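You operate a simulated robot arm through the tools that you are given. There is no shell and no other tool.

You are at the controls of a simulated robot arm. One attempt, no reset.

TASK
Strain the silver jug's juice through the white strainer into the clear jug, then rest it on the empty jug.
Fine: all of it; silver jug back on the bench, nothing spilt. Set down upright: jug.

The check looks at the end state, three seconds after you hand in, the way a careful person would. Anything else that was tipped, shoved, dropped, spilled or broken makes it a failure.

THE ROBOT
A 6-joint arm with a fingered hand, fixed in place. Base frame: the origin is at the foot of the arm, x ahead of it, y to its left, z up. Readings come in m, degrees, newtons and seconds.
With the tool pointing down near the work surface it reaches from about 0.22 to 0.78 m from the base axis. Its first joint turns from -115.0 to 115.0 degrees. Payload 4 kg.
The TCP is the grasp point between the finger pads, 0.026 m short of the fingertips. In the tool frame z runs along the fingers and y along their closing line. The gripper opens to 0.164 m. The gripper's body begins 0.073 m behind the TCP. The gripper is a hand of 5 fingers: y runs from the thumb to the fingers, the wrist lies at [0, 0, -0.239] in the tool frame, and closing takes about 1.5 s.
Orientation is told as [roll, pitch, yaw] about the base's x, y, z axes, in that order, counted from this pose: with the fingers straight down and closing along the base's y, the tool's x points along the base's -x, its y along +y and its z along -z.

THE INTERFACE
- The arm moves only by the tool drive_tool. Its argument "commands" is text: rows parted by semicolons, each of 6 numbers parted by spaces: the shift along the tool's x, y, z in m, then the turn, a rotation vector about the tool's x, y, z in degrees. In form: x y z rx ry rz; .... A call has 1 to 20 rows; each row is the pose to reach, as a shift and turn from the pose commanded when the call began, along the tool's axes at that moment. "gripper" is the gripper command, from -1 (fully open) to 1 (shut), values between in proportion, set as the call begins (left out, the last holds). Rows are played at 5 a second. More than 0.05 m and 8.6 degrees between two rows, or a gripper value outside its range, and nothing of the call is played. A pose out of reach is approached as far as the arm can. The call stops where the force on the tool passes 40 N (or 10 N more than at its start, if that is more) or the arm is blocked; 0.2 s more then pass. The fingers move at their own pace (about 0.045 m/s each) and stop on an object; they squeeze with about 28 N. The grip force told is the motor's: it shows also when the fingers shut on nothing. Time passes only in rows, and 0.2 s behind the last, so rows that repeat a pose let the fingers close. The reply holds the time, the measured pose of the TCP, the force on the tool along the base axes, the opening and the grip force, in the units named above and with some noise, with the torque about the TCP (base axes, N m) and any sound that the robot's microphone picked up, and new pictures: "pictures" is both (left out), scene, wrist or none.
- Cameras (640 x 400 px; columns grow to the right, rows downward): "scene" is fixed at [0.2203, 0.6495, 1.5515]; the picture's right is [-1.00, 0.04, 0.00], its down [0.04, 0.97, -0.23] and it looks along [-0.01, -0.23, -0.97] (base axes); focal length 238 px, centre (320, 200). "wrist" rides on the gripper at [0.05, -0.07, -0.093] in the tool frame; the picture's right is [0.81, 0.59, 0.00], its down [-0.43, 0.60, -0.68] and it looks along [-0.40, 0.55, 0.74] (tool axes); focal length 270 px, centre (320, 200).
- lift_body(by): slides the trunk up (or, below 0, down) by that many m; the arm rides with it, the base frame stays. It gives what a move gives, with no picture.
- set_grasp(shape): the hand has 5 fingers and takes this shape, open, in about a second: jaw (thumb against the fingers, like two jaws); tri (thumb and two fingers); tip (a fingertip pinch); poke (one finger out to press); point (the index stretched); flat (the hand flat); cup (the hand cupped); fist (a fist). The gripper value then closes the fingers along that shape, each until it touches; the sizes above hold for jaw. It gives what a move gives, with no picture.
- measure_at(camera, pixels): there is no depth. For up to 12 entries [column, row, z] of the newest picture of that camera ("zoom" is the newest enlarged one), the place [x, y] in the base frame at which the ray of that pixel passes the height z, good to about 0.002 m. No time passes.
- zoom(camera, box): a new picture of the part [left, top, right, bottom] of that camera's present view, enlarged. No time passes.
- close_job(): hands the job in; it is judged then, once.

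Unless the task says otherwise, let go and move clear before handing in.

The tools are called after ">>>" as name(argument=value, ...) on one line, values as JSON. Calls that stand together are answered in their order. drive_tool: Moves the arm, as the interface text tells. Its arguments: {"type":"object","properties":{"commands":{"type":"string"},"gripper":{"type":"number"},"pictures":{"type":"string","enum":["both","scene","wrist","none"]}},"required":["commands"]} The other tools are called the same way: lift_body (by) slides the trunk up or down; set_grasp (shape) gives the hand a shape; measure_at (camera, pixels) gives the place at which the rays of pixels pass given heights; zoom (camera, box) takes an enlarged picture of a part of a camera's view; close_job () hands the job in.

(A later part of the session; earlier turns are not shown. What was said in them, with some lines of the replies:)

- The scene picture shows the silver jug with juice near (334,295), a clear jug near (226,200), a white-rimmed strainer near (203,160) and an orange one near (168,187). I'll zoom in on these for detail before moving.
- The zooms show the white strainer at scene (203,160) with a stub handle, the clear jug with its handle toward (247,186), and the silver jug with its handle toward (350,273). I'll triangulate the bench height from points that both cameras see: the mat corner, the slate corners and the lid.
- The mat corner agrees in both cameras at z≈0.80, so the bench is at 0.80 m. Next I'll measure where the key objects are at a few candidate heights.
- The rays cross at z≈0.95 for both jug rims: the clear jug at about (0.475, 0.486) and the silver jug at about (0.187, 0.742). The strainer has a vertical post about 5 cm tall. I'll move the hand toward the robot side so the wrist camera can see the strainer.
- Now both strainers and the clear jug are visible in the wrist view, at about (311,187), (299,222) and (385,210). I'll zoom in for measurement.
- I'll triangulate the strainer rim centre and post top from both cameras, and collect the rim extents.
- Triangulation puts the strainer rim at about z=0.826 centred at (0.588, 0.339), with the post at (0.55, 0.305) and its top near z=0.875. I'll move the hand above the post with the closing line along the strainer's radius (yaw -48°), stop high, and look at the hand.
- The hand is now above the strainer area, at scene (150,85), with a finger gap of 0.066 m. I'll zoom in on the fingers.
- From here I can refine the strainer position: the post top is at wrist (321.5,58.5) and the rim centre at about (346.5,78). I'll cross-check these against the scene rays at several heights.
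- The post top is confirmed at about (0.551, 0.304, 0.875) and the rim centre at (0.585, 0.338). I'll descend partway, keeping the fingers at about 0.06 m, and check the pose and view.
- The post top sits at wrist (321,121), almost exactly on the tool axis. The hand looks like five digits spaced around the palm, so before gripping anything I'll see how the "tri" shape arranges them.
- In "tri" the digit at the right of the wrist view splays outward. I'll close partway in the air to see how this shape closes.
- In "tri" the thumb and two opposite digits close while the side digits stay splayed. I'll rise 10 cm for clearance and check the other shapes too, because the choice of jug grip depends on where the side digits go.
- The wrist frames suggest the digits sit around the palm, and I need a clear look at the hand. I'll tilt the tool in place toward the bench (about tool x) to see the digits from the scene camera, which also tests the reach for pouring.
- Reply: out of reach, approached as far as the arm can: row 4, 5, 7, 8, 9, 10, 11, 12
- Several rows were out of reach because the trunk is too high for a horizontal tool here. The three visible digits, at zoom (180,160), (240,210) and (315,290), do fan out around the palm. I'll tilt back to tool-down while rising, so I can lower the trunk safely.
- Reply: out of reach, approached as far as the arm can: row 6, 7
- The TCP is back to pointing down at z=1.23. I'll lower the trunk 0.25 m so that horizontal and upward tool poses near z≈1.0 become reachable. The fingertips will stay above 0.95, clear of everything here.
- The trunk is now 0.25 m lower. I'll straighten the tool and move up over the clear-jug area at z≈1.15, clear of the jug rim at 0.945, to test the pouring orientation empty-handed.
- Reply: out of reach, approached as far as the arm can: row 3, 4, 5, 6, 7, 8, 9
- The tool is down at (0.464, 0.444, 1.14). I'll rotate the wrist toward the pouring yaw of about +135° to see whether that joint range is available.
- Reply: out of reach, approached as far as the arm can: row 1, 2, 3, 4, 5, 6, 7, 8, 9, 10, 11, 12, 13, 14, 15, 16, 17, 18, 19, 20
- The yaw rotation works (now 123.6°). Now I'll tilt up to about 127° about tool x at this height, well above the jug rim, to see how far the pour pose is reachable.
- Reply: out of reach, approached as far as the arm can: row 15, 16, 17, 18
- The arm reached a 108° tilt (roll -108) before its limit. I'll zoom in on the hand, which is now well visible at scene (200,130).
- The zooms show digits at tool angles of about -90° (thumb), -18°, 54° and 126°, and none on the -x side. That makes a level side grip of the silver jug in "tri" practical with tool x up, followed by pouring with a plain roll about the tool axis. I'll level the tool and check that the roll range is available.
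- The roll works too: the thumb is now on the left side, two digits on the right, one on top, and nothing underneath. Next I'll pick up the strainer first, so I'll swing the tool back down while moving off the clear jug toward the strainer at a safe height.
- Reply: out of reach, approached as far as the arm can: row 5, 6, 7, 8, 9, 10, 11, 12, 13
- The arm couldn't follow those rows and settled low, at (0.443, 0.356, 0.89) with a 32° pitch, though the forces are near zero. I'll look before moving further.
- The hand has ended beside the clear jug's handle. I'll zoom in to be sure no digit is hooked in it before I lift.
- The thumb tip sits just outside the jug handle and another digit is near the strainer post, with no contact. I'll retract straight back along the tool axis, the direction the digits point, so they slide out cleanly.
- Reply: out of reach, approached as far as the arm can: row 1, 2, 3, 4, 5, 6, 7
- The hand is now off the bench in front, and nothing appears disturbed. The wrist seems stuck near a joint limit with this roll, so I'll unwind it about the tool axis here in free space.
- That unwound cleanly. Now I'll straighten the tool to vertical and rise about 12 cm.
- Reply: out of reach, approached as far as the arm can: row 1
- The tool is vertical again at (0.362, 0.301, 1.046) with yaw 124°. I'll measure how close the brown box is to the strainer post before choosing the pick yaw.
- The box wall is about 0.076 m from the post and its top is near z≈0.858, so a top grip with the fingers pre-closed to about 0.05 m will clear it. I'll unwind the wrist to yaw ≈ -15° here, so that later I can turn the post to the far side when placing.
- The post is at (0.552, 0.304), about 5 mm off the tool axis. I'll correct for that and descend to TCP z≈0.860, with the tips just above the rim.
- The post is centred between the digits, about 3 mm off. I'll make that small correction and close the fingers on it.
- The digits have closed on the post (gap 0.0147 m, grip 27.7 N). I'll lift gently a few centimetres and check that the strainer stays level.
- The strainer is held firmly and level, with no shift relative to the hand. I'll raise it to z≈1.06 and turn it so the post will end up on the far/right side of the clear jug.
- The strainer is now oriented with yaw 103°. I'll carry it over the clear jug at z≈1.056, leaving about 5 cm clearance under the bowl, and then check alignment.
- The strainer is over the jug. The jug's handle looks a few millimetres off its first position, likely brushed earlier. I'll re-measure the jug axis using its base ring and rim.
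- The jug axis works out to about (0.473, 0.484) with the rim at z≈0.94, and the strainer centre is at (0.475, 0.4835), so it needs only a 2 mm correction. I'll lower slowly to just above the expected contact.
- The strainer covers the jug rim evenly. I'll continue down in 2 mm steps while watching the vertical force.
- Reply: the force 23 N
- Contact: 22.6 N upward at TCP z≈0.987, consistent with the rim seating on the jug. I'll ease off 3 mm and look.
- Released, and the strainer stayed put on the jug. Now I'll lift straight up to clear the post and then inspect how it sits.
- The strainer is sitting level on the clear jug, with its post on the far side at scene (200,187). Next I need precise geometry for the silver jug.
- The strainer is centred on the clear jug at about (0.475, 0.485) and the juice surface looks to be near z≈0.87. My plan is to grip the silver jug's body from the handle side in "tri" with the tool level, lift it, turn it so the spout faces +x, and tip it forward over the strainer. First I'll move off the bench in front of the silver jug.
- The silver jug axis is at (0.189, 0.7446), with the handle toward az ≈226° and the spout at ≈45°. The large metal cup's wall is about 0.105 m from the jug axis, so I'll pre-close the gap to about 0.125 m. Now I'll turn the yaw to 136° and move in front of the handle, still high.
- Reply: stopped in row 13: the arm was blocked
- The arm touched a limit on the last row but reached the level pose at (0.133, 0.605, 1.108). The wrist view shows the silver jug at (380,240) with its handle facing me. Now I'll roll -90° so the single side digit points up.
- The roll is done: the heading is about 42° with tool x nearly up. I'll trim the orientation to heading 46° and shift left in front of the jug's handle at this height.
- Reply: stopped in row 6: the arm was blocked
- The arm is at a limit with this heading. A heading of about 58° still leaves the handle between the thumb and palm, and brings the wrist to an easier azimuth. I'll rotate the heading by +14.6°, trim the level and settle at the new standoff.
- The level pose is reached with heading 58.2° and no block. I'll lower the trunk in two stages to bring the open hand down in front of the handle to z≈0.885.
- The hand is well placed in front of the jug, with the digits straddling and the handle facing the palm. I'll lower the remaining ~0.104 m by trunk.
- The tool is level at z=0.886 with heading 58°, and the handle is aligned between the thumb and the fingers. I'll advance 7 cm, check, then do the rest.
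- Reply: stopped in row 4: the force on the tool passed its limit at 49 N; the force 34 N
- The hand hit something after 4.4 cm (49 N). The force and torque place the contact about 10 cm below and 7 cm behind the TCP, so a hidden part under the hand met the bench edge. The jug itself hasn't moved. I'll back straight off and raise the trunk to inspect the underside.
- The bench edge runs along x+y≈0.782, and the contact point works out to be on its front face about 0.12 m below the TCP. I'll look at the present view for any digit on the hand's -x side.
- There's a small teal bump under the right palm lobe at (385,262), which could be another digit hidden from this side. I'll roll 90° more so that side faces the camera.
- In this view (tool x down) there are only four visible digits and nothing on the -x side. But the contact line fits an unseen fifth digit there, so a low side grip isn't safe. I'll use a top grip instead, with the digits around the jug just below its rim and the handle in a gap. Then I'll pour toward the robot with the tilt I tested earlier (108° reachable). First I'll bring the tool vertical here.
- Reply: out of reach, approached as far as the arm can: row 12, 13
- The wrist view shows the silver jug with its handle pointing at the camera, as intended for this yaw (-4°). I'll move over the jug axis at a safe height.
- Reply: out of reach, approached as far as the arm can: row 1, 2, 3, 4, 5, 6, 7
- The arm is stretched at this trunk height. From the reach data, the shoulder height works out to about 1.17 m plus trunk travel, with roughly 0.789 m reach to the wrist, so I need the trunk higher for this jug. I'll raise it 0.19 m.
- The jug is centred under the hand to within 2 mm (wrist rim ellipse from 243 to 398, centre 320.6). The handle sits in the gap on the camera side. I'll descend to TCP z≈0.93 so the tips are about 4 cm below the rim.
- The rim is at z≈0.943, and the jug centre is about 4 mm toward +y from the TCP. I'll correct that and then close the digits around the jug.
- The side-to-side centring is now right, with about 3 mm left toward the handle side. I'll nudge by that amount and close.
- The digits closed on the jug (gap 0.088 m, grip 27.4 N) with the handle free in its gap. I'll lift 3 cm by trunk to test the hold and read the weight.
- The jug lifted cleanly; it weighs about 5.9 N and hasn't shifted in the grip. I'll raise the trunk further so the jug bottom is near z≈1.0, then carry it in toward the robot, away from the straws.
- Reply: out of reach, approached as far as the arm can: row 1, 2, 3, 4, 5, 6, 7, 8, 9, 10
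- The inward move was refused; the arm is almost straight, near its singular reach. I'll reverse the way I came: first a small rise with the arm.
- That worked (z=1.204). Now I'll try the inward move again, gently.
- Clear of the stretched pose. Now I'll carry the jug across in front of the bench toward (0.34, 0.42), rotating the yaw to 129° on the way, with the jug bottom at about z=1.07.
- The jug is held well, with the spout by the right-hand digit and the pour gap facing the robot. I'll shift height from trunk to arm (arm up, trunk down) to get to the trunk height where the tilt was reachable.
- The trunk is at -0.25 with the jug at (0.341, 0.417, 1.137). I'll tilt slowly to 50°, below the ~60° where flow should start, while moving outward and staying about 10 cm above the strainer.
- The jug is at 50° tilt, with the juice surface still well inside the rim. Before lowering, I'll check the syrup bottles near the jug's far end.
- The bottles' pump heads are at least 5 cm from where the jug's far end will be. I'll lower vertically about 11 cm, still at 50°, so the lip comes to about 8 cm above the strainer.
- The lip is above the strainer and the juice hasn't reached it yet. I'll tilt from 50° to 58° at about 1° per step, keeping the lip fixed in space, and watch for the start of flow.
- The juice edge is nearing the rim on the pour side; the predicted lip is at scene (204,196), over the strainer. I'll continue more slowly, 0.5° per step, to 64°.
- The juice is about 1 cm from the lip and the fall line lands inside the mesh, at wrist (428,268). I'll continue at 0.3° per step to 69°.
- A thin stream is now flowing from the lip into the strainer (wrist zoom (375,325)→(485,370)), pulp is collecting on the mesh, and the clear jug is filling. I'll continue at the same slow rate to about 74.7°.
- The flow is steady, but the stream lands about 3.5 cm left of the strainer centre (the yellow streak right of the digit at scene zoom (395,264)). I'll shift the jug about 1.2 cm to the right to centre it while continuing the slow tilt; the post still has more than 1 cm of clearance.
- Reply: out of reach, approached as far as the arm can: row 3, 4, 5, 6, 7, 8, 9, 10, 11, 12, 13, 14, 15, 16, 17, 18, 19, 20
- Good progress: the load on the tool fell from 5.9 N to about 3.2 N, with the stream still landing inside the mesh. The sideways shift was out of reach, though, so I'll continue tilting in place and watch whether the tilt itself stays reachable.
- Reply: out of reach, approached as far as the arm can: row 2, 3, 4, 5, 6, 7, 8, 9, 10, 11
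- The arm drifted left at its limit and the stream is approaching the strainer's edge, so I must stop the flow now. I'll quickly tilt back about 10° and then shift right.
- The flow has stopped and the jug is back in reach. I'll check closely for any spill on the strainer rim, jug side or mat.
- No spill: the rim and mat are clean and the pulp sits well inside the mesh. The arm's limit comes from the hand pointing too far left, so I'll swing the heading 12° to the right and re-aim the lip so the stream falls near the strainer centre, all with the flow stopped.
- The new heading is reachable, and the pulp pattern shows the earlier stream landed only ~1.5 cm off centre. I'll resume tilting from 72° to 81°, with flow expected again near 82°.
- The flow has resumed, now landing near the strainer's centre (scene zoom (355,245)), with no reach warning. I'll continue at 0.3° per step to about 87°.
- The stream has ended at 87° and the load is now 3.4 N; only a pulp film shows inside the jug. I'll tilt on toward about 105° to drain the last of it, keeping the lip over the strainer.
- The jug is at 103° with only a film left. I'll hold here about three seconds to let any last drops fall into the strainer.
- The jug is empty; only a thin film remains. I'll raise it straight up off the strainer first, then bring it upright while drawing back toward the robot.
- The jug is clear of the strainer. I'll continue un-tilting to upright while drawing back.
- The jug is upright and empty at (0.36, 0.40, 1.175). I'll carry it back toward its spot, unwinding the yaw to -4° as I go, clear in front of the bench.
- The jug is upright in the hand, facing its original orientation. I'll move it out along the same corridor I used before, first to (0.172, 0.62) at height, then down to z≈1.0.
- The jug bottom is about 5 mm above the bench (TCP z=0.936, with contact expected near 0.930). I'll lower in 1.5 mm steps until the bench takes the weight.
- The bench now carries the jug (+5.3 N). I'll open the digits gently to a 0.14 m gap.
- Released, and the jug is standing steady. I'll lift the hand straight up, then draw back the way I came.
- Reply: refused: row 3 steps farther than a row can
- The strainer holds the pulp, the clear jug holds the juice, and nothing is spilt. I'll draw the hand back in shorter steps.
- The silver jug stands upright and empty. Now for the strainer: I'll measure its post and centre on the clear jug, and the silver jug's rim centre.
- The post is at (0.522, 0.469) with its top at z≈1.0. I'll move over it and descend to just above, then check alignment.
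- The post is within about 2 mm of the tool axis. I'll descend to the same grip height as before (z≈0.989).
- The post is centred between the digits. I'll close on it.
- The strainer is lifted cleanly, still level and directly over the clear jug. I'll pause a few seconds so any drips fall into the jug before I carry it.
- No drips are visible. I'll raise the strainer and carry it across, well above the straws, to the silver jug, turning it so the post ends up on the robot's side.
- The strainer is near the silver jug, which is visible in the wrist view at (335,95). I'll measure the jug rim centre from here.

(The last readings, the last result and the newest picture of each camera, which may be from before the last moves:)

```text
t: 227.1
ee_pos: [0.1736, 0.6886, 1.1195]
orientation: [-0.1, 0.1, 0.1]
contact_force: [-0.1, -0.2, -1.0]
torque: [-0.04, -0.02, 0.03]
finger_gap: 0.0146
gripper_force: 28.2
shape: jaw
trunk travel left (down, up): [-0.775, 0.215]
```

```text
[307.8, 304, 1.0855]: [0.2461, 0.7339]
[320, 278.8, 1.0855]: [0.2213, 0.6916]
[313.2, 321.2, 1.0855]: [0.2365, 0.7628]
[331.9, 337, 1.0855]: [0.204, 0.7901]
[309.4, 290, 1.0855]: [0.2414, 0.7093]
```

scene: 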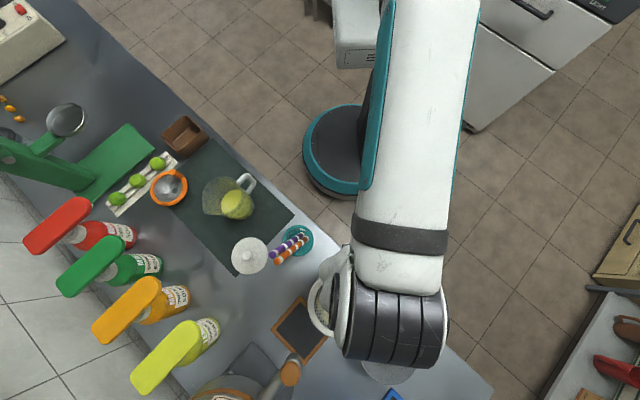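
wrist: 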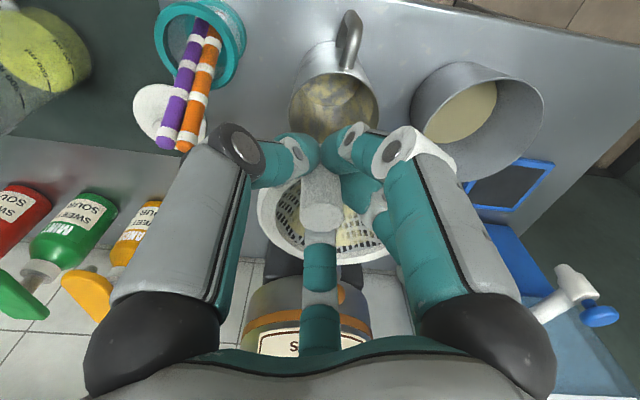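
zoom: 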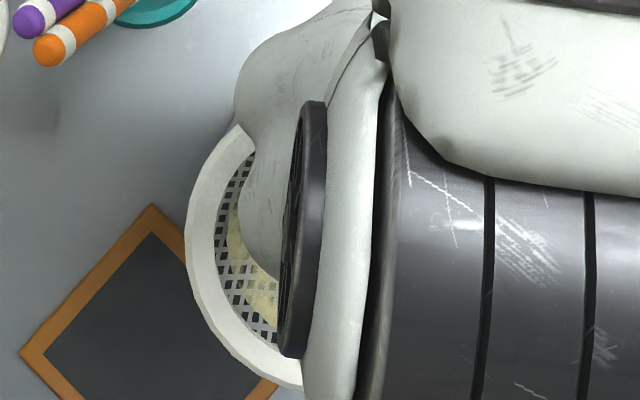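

The strainer centre is at (0.1877, 0.733) and the jug rim centre at about (0.190, 0.7355), so it needs a 2–3 mm correction. I'll lower to about 1.5 cm above contact and check.

>>> drive_tool(commands="-0.0023 0.0025 0.012 0 0 0; -0.0023 0.0025 0.034 0 0 0; -0.0023 0.0025 0.056 0 0 0; -0.0023 0.0025 0.076 0 0 0; -0.0023 0.0025 0.092 0 0 0; -0.0023 0.0025 0.1 0 0 0; -0.0023 0.0025 0.1 0 0 0; -0.0023 0.0025 0.1 0 0 0")

>>> zoom(camera="wrist", box=[220, 80, 440, 240])

>>> zoom(camera="scene", box=[290, 250, 386, 340])

```text
t: 228.9
ee_pos: [0.1759, 0.6915, 1.02]
orientation: [-0.1, 0.1, 0.1]
contact_force: [-0.5, -0.5, -0.9]
torque: [-0.05, 0.0, -0.01]
finger_gap: 0.0148
gripper_force: 27.9
shape: jaw
trunk travel left (down, up): [-0.775, 0.215]
```

scene: 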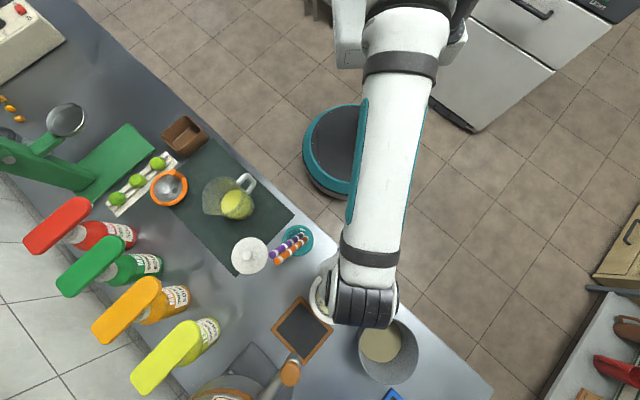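
wrist: 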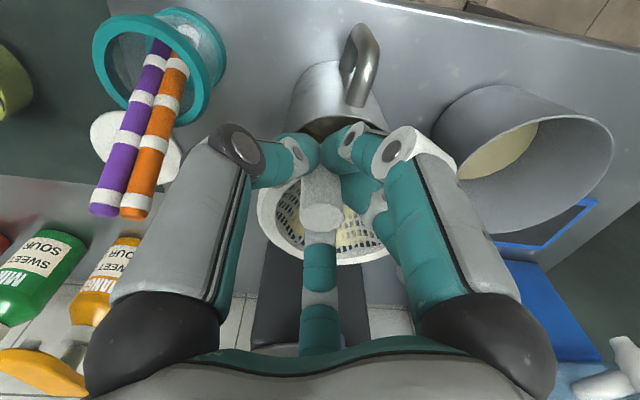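

```text
2.50 times, centred on (330, 160) of wrist
```

zoom: 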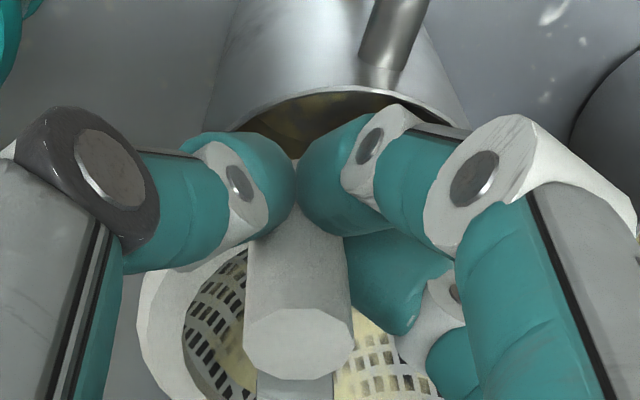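

```text
4.44 times, centred on (338, 295) of scene
```

zoom: 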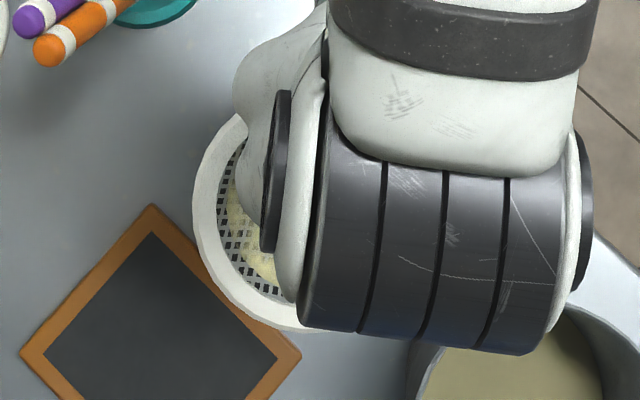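

Alignment looks good: the jug rim is symmetric about wrist column 343, as predicted. I'll lower to just above contact and then go in small steps.

>>> drive_tool(commands="0 0 0.006 0 0 0; 0 0 0.013 0 0 0; 0 0 0.019 0 0 0; 0 0 0.024 0 0 0; 0 0 0.024 0 0 0", pictures="none")

>>> drive_tool(commands="0 0 0.0015 0 0 0; 0 0 0.003 0 0 0; 0 0 0.003 0 0 0", pictures="none")

>>> zoom(camera="wrist", box=[220, 80, 440, 240])

```text
t: 230.1
ee_pos: [0.1743, 0.6924, 0.9959]
orientation: [-0.1, 0.1, 0.1]
contact_force: [0.5, -0.8, 0.0]
torque: [-0.05, 0.05, -0.03]
finger_gap: 0.0144
gripper_force: 27.8
shape: jaw
trunk travel left (down, up): [-0.775, 0.215]
```

```text
t: 230.9
ee_pos: [0.1763, 0.6922, 0.9926]
orientation: [-0.2, 0.0, 0.1]
contact_force: [0.6, -0.5, -1.1]
torque: [-0.05, 0.02, 0.01]
finger_gap: 0.0144
gripper_force: 28.3
shape: jaw
trunk travel left (down, up): [-0.775, 0.215]
```

```text
2.50 times, centred on (330, 160) of wrist
```

zoom: 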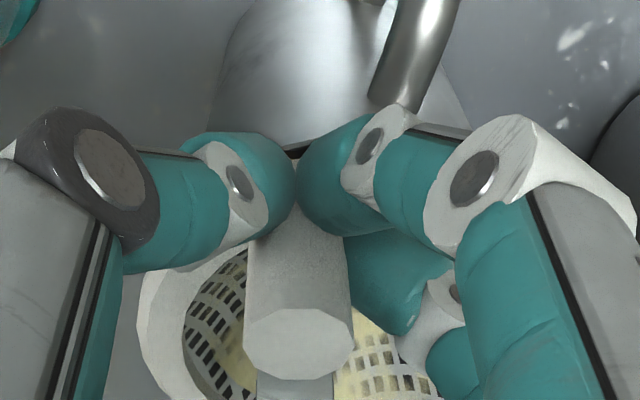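

No contact yet at z=0.9926. I'll continue in 1.5 mm steps.

>>> drive_tool(commands="0 0 0.0015 0 0 0; 0 0 0.003 0 0 0; 0 0 0.003 0 0 0", pictures="none")

>>> drive_tool(commands="0 0 0.001 0 0 0; 0 0 0.002 0 0 0; 0 0 0.002 0 0 0", pictures="none")

```text
t: 231.7
ee_pos: [0.1755, 0.6923, 0.9893]
orientation: [-0.1, 0.1, 0.0]
contact_force: [-0.1, 0.0, -0.8]
torque: [-0.01, 0.0, 0.03]
finger_gap: 0.0149
gripper_force: 27.7
shape: jaw
trunk travel left (down, up): [-0.775, 0.215]
```

```text
t: 232.5
ee_pos: [0.1745, 0.6917, 0.9874]
orientation: [0.0, 0.1, 0.0]
contact_force: [1.0, -0.2, -1.4]
torque: [-0.03, 0.01, -0.04]
finger_gap: 0.0145
gripper_force: 27.9
shape: jaw
trunk travel left (down, up): [-0.775, 0.215]
```

>>> drive_tool(commands="0 0 0.001 0 0 0; 0 0 0.002 0 0 0; 0 0 0.002 0 0 0", pictures="none")

>>> drive_tool(commands="0 0 0.001 0 0 0; 0 0 0.001 0 0 0", pictures="none")

```text
t: 233.3
ee_pos: [0.1754, 0.6914, 0.9853]
orientation: [-0.1, 0.1, 0.1]
contact_force: [0.2, 0.4, -0.5]
torque: [-0.07, 0.01, 0.05]
finger_gap: 0.0149
gripper_force: 28.1
shape: jaw
trunk travel left (down, up): [-0.775, 0.215]
```

```text
t: 233.9
ee_pos: [0.176, 0.692, 0.9848]
orientation: [-0.1, 0.2, 0.1]
contact_force: [-0.9, 0.7, -0.9]
torque: [-0.05, -0.02, 0.01]
finger_gap: 0.0147
gripper_force: 27.9
shape: jaw
trunk travel left (down, up): [-0.775, 0.215]
```

>>> drive_tool(commands="0 0 0 0 0 0")

>>> zoom(camera="wrist", box=[220, 40, 440, 240])

>>> zoom(camera="scene", box=[290, 250, 386, 340])

```text
t: 234.3
ee_pos: [0.1757, 0.6918, 0.9837]
orientation: [-0.2, 0.2, 0.0]
contact_force: [0.1, 0.6, -0.2]
torque: [-0.06, 0.01, 0.0]
finger_gap: 0.0148
gripper_force: 27.8
shape: jaw
trunk travel left (down, up): [-0.775, 0.215]
```

scene: 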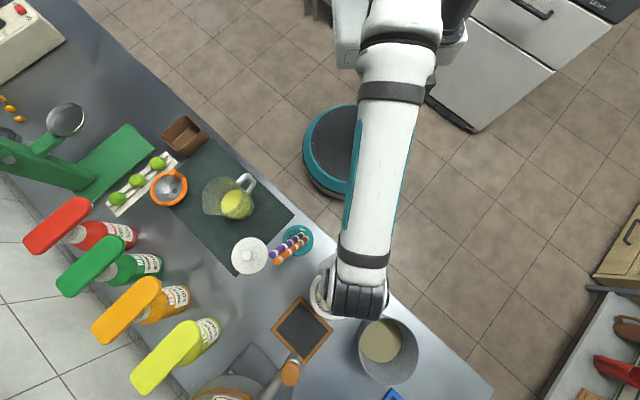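
wrist: 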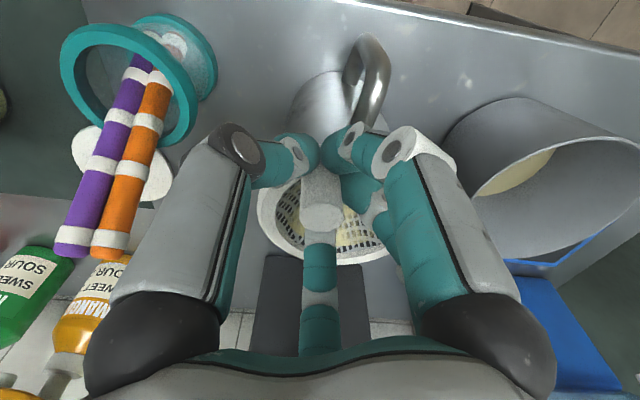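

```text
2.00 times, centred on (330, 140) of wrist
```

zoom: 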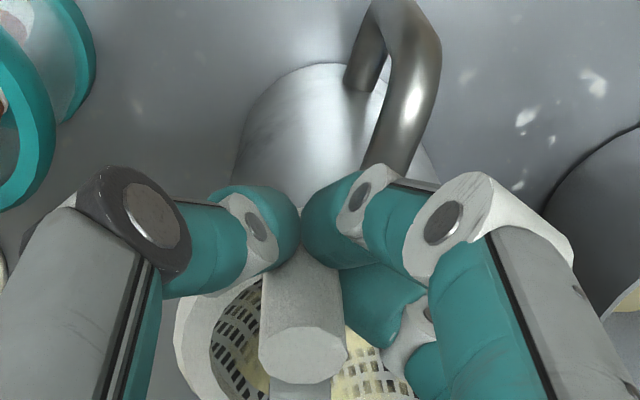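

```text
4.44 times, centred on (338, 295) of scene
```

zoom: 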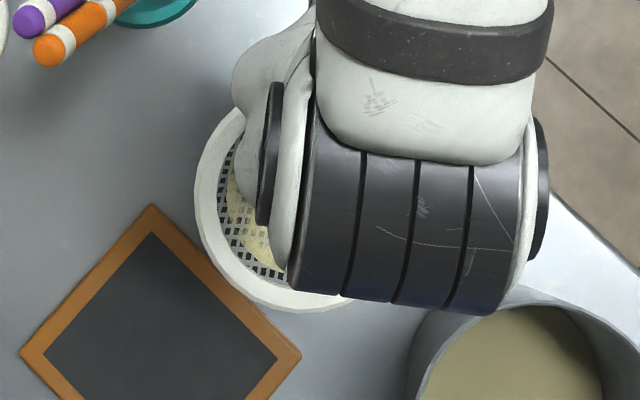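

>>> measure_at(camera="scene", pixels=[[309.9, 293, 0.95], [336.5, 320.9, 0.95], [340, 321.2, 0.95], [314, 310, 0.95], [316, 282, 0.95]])

>>> zoom(camera="wrist", box=[270, 60, 400, 150])

```text
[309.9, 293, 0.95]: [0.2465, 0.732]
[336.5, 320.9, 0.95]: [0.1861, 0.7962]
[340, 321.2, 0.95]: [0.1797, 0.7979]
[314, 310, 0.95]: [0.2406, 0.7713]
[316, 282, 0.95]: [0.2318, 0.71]
```

```text
4.44 times, centred on (335, 105) of wrist
```

zoom: 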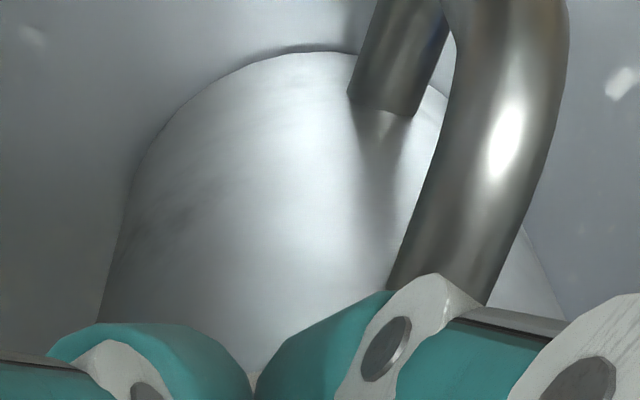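

The strainer centre (0.188, 0.738) and jug centre (0.190, 0.7355) agree within 3 mm, so the silver rim may simply be slightly lower. I'll keep lowering 1 mm at a time, watching the force.

>>> drive_tool(commands="0.001 -0.001 0.001 0 0 0; 0.001 -0.001 0.002 0 0 0; 0.001 -0.001 0.002 0 0 0", pictures="none")

>>> drive_tool(commands="0 0 0.001 0 0 0; 0 0 0.002 0 0 0; 0 0 0.002 0 0 0", pictures="none")

```text
t: 235.1
ee_pos: [0.1737, 0.6917, 0.9841]
orientation: [0.0, 0.1, 0.1]
contact_force: [-0.3, -0.3, -1.1]
torque: [-0.04, 0.0, -0.02]
finger_gap: 0.0147
gripper_force: 27.8
shape: jaw
trunk travel left (down, up): [-0.775, 0.215]
```

```text
t: 235.9
ee_pos: [0.1751, 0.691, 0.9808]
orientation: [-0.1, 0.1, 0.1]
contact_force: [1.2, 0.5, -0.4]
torque: [-0.05, 0.05, 0.01]
finger_gap: 0.0149
gripper_force: 28.0
shape: jaw
trunk travel left (down, up): [-0.775, 0.215]
```

>>> drive_tool(commands="-0.002 0 0.001 0 0 0; -0.003 0 0.002 0 0 0; -0.003 0 0.002 0 0 0", pictures="none")

>>> drive_tool(commands="0 0 0.001 0 0 0; 0 0 0.002 0 0 0; 0 0 0.002 0 0 0", pictures="none")

```text
t: 236.7
ee_pos: [0.1769, 0.6912, 0.981]
orientation: [-0.1, 0.0, 0.2]
contact_force: [-1.6, -0.1, 7.4]
torque: [-0.03, 0.03, 0.04]
finger_gap: 0.0144
gripper_force: 27.9
shape: jaw
trunk travel left (down, up): [-0.775, 0.215]
```

```text
t: 237.5
ee_pos: [0.1767, 0.6909, 0.979]
orientation: [0.2, -0.1, 0.2]
contact_force: [-0.9, -0.5, 23.2]
torque: [-0.04, 0.07, 0.04]
finger_gap: 0.015
gripper_force: 28.0
shape: jaw
trunk travel left (down, up): [-0.775, 0.215]
```

Contact: 7.4 N at z≈0.981 and then 23 N. I'll ease off until the load is near zero.

>>> drive_tool(commands="0 0 -0.001 0 0 0; 0 0 -0.002 0 0 0; 0 0 -0.003 0 0 0; 0 0 -0.003 0 0 0")

>>> zoom(camera="wrist", box=[220, 40, 440, 240])

>>> zoom(camera="scene", box=[290, 250, 386, 340])

```text
t: 238.5
ee_pos: [0.1774, 0.6899, 0.9808]
orientation: [-0.2, 0.2, 0.1]
contact_force: [-1.5, 0.6, 10.5]
torque: [0.07, 0.07, 0.0]
finger_gap: 0.0149
gripper_force: 27.9
shape: jaw
trunk travel left (down, up): [-0.775, 0.215]
```

scene: 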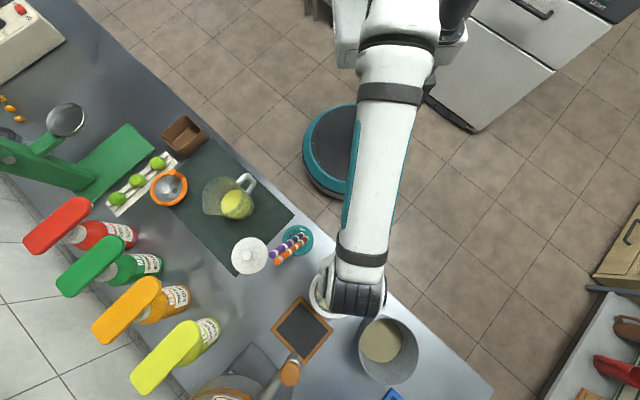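
wrist: 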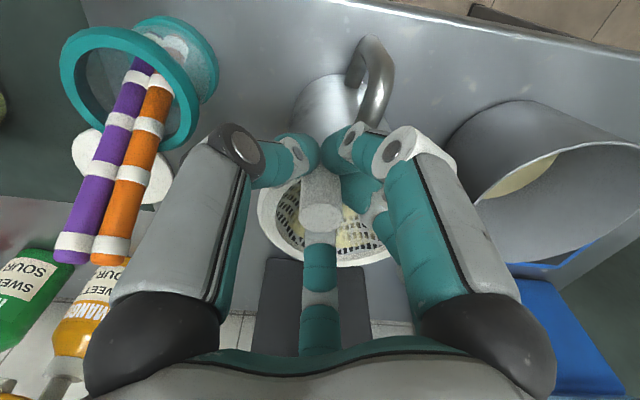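

```text
2.00 times, centred on (330, 140) of wrist
```

zoom: 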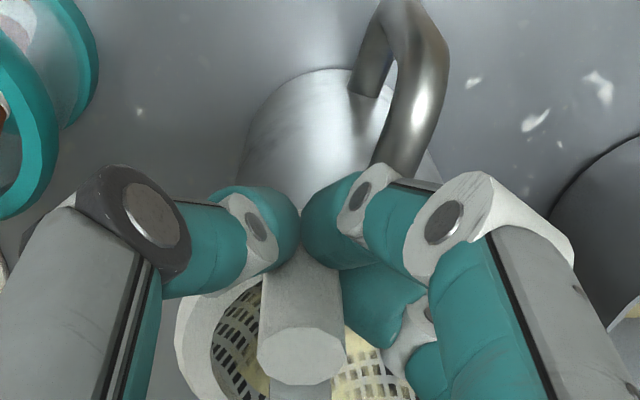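

```text
4.44 times, centred on (338, 295) of scene
```

zoom: 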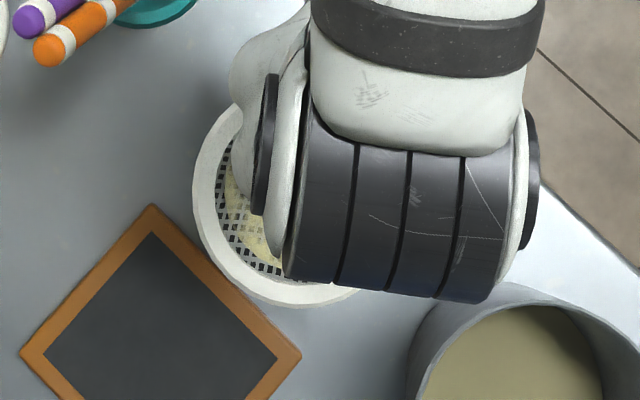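

>>> drive_tool(commands="0 0 -0.0008 0 0 0; 0 0 -0.0015 0 0 0; 0 0 -0.0015 0 0 0", pictures="none")

```text
t: 239.3
ee_pos: [0.177, 0.6899, 0.9806]
orientation: [-0.2, 0.2, 0.1]
contact_force: [-0.6, -0.5, -1.2]
torque: [-0.03, 0.01, 0.02]
finger_gap: 0.015
gripper_force: 28.0
shape: jaw
trunk travel left (down, up): [-0.775, 0.215]
```

The load is back to about the strainer's own weight, so it's just at the rim. I'll settle 0.7 mm and open the digits.

>>> drive_tool(commands="0 0 0.0007 0 0 0; 0 0 0.0007 0 0 0", pictures="none")

>>> drive_tool(commands="0 0 0 0 0 0; 0 0 0 0 0 0; 0 0 0 0 0 0; 0 0 0 0 0 0; 0 0 0 0 0 0; 0 0 0 0 0 0", gripper=0.4)

>>> zoom(camera="wrist", box=[220, 40, 440, 240])

```text
t: 239.9
ee_pos: [0.1768, 0.6918, 0.98]
orientation: [-0.1, 0.0, 0.0]
contact_force: [-0.6, -0.4, -0.4]
torque: [-0.03, 0.03, -0.01]
finger_gap: 0.0152
gripper_force: 27.7
shape: jaw
trunk travel left (down, up): [-0.775, 0.215]
```

```text
t: 241.3
ee_pos: [0.1755, 0.6916, 0.9801]
orientation: [-0.1, 0.1, 0.1]
contact_force: [0.1, -0.3, -0.1]
torque: [0.01, 0.03, 0.01]
finger_gap: 0.0489
gripper_force: 0.0
shape: jaw
trunk travel left (down, up): [-0.775, 0.215]
```

scene: 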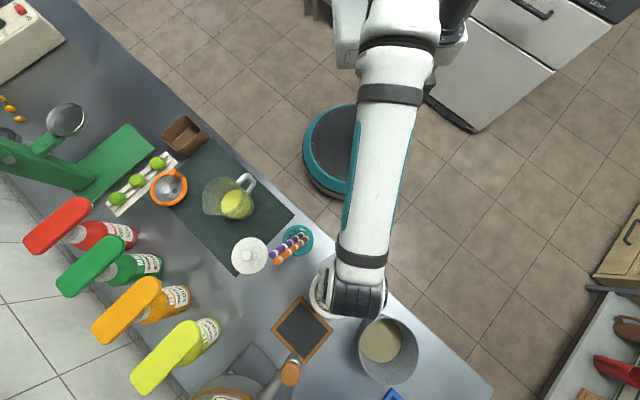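
wrist: 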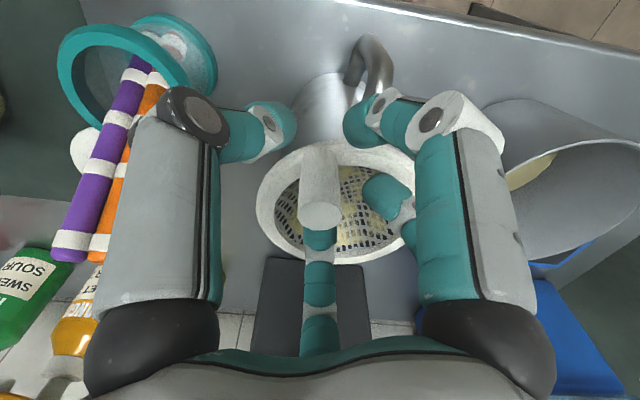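

```text
2.00 times, centred on (330, 140) of wrist
```

zoom: 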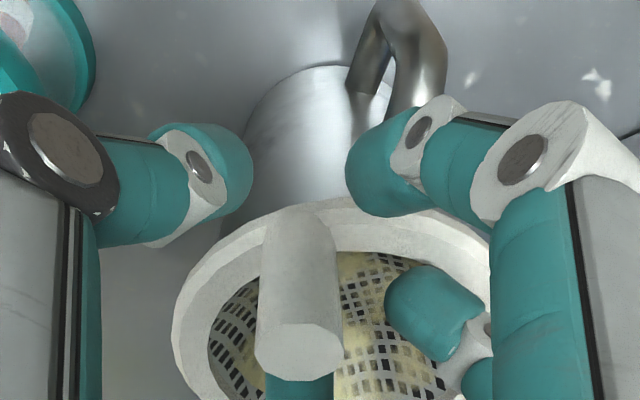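

Released, and the strainer is resting on the silver jug. I'll lift straight up clear of the post, then draw back and inspect.

>>> drive_tool(commands="0 0 -0.008 0 0 0; 0 0 -0.02 0 0 0; 0 0 -0.036 0 0 0; 0 0 -0.055 0 0 0; 0 0 -0.075 0 0 0; 0 0 -0.09 0 0 0; 0 0 -0.09 0 0 0", pictures="wrist")

>>> drive_tool(commands="0.005 -0.02 0 0 0 0; 0.01 -0.05 0 0 0 0; 0.01 -0.085 -0.01 0 0 0; 0.01 -0.12 -0.03 0 0 0; 0.01 -0.155 -0.04 0 0 0; 0.01 -0.19 -0.04 0 0 0; 0.01 -0.21 -0.04 0 0 0; 0.01 -0.21 -0.04 0 0 0")

>>> zoom(camera="scene", box=[290, 250, 386, 330])

>>> zoom(camera="scene", box=[150, 150, 270, 230])

```text
t: 242.9
ee_pos: [0.1777, 0.6912, 1.0699]
orientation: [-0.1, 0.2, 0.1]
contact_force: [0.0, 0.6, 1.1]
torque: [0.0, -0.01, 0.0]
finger_gap: 0.0491
gripper_force: 0.1
shape: jaw
trunk travel left (down, up): [-0.775, 0.215]
```

wrist: 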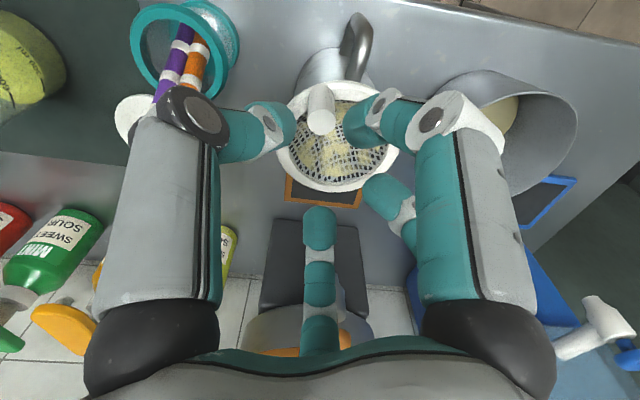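

```text
t: 244.7
ee_pos: [0.1656, 0.4801, 1.1121]
orientation: [-0.1, 0.1, 0.2]
contact_force: [0.3, 0.4, -0.2]
torque: [0.01, -0.03, 0.0]
finger_gap: 0.0491
gripper_force: 0.0
shape: jaw
trunk travel left (down, up): [-0.775, 0.215]
```

scene: 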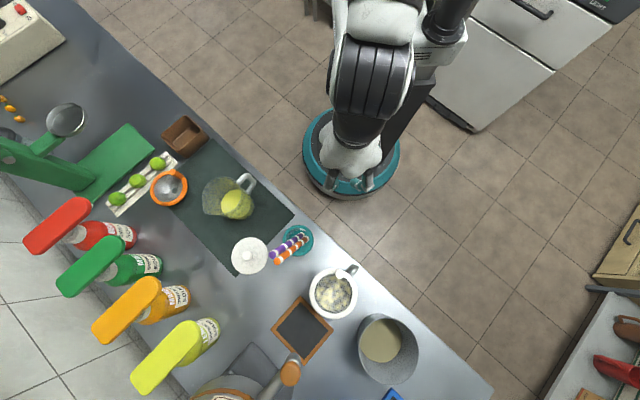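
wrist: 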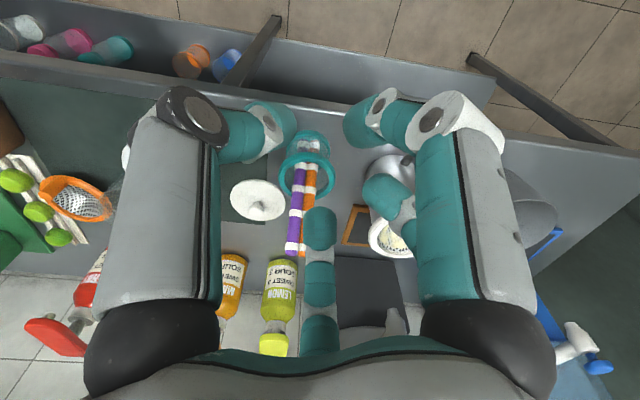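

```text
5.00 times, centred on (338, 290) of scene
```

zoom: 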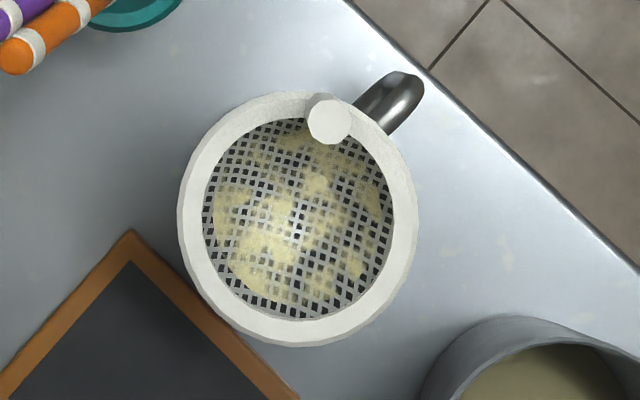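

```text
5.00 times, centred on (210, 190) of scene
```

zoom: 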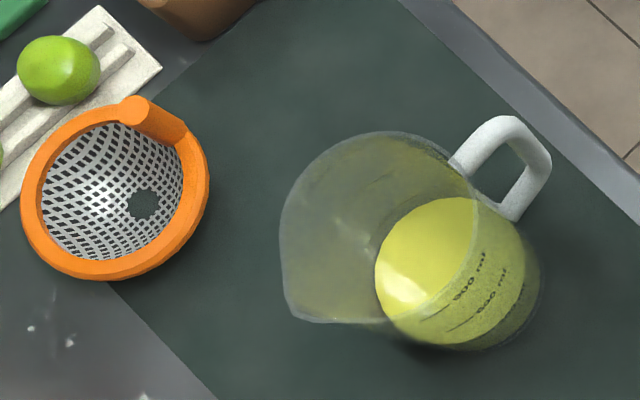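

The strainer sits evenly on the upright, empty silver jug, and the clear jug holds the strained juice. I'll do a last check for drips along the carry path and on the bench before handing in.

>>> zoom(camera="scene", box=[190, 170, 360, 300])

>>> zoom(camera="scene", box=[250, 230, 450, 390])

>>> zoom(camera="scene", box=[20, 110, 260, 290])

>>> measure_at(camera="scene", pixels=[[333.6, 293.6, 0.95]])

```text
3.08 times, centred on (275, 235) of scene
```

zoom: 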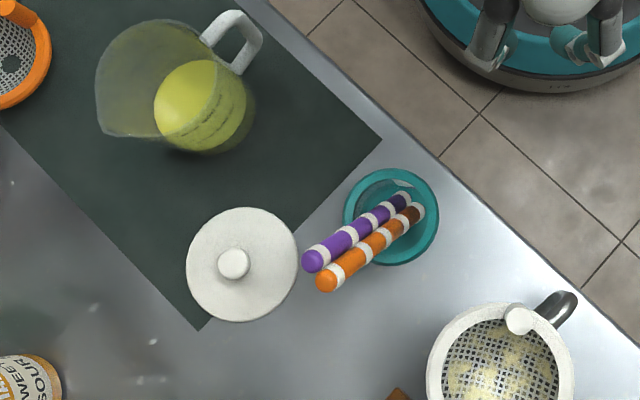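

```text
2.50 times, centred on (350, 310) of scene
```

zoom: 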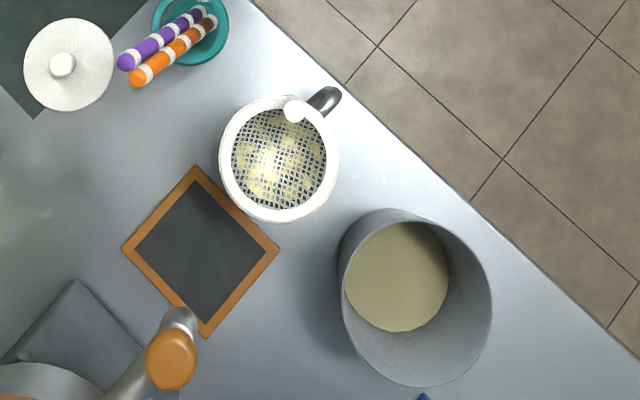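

```text
2.22 times, centred on (140, 200) of scene
```

zoom: 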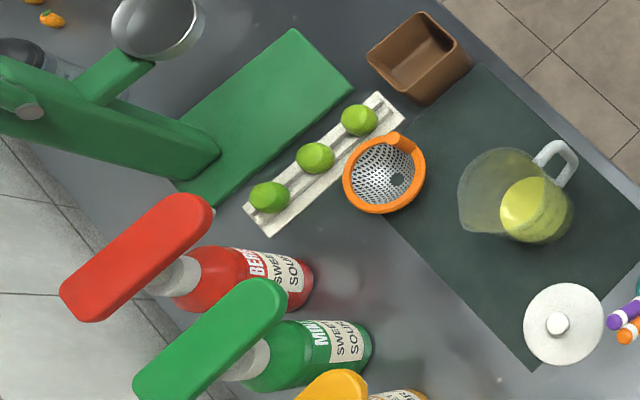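

```text
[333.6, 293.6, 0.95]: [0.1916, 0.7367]
```

Everything looks in order:
- The strained juice is in the clear jug at scene (235,203).
- The white strainer rests centred on the upright, empty silver jug at (334,294).
- I see no spill on the bench or mat.
- The other objects look undisturbed; the clear jug itself sits a few millimetres off its start position.
- The hand is open and clear.

I'm handing the job in.

>>> close_job()

```text
The job is handed in.
```

I strained the silver jug's juice through the white strainer into the clear jug, and the strainer now rests on the empty silver jug. The job is handed in; the judge's result hasn't come back.

- **Juice:** The stream stopped at about 87° of tilt. I held the jug at about 103° for a few seconds to drain it. A thin pulp film is left on the inside of its walls.
- **Silver jug:** It is upright on the bench, about 1 cm from where it started.
- **Strainer:** It sits level on the silver jug, centred to within a few millimetres, with the pulp still in it.
- **Spills:** I found none on the bench, the mat or the strainer rim in the final pictures. Partway through, the arm drifted at its reach limit and the stream came close to the strainer's edge. I stopped the flow, re-aimed, and finished the pour.
- **Clear jug:** It was nudged a few millimetres early on, probably by the thumb passing its handle. The other objects look untouched.
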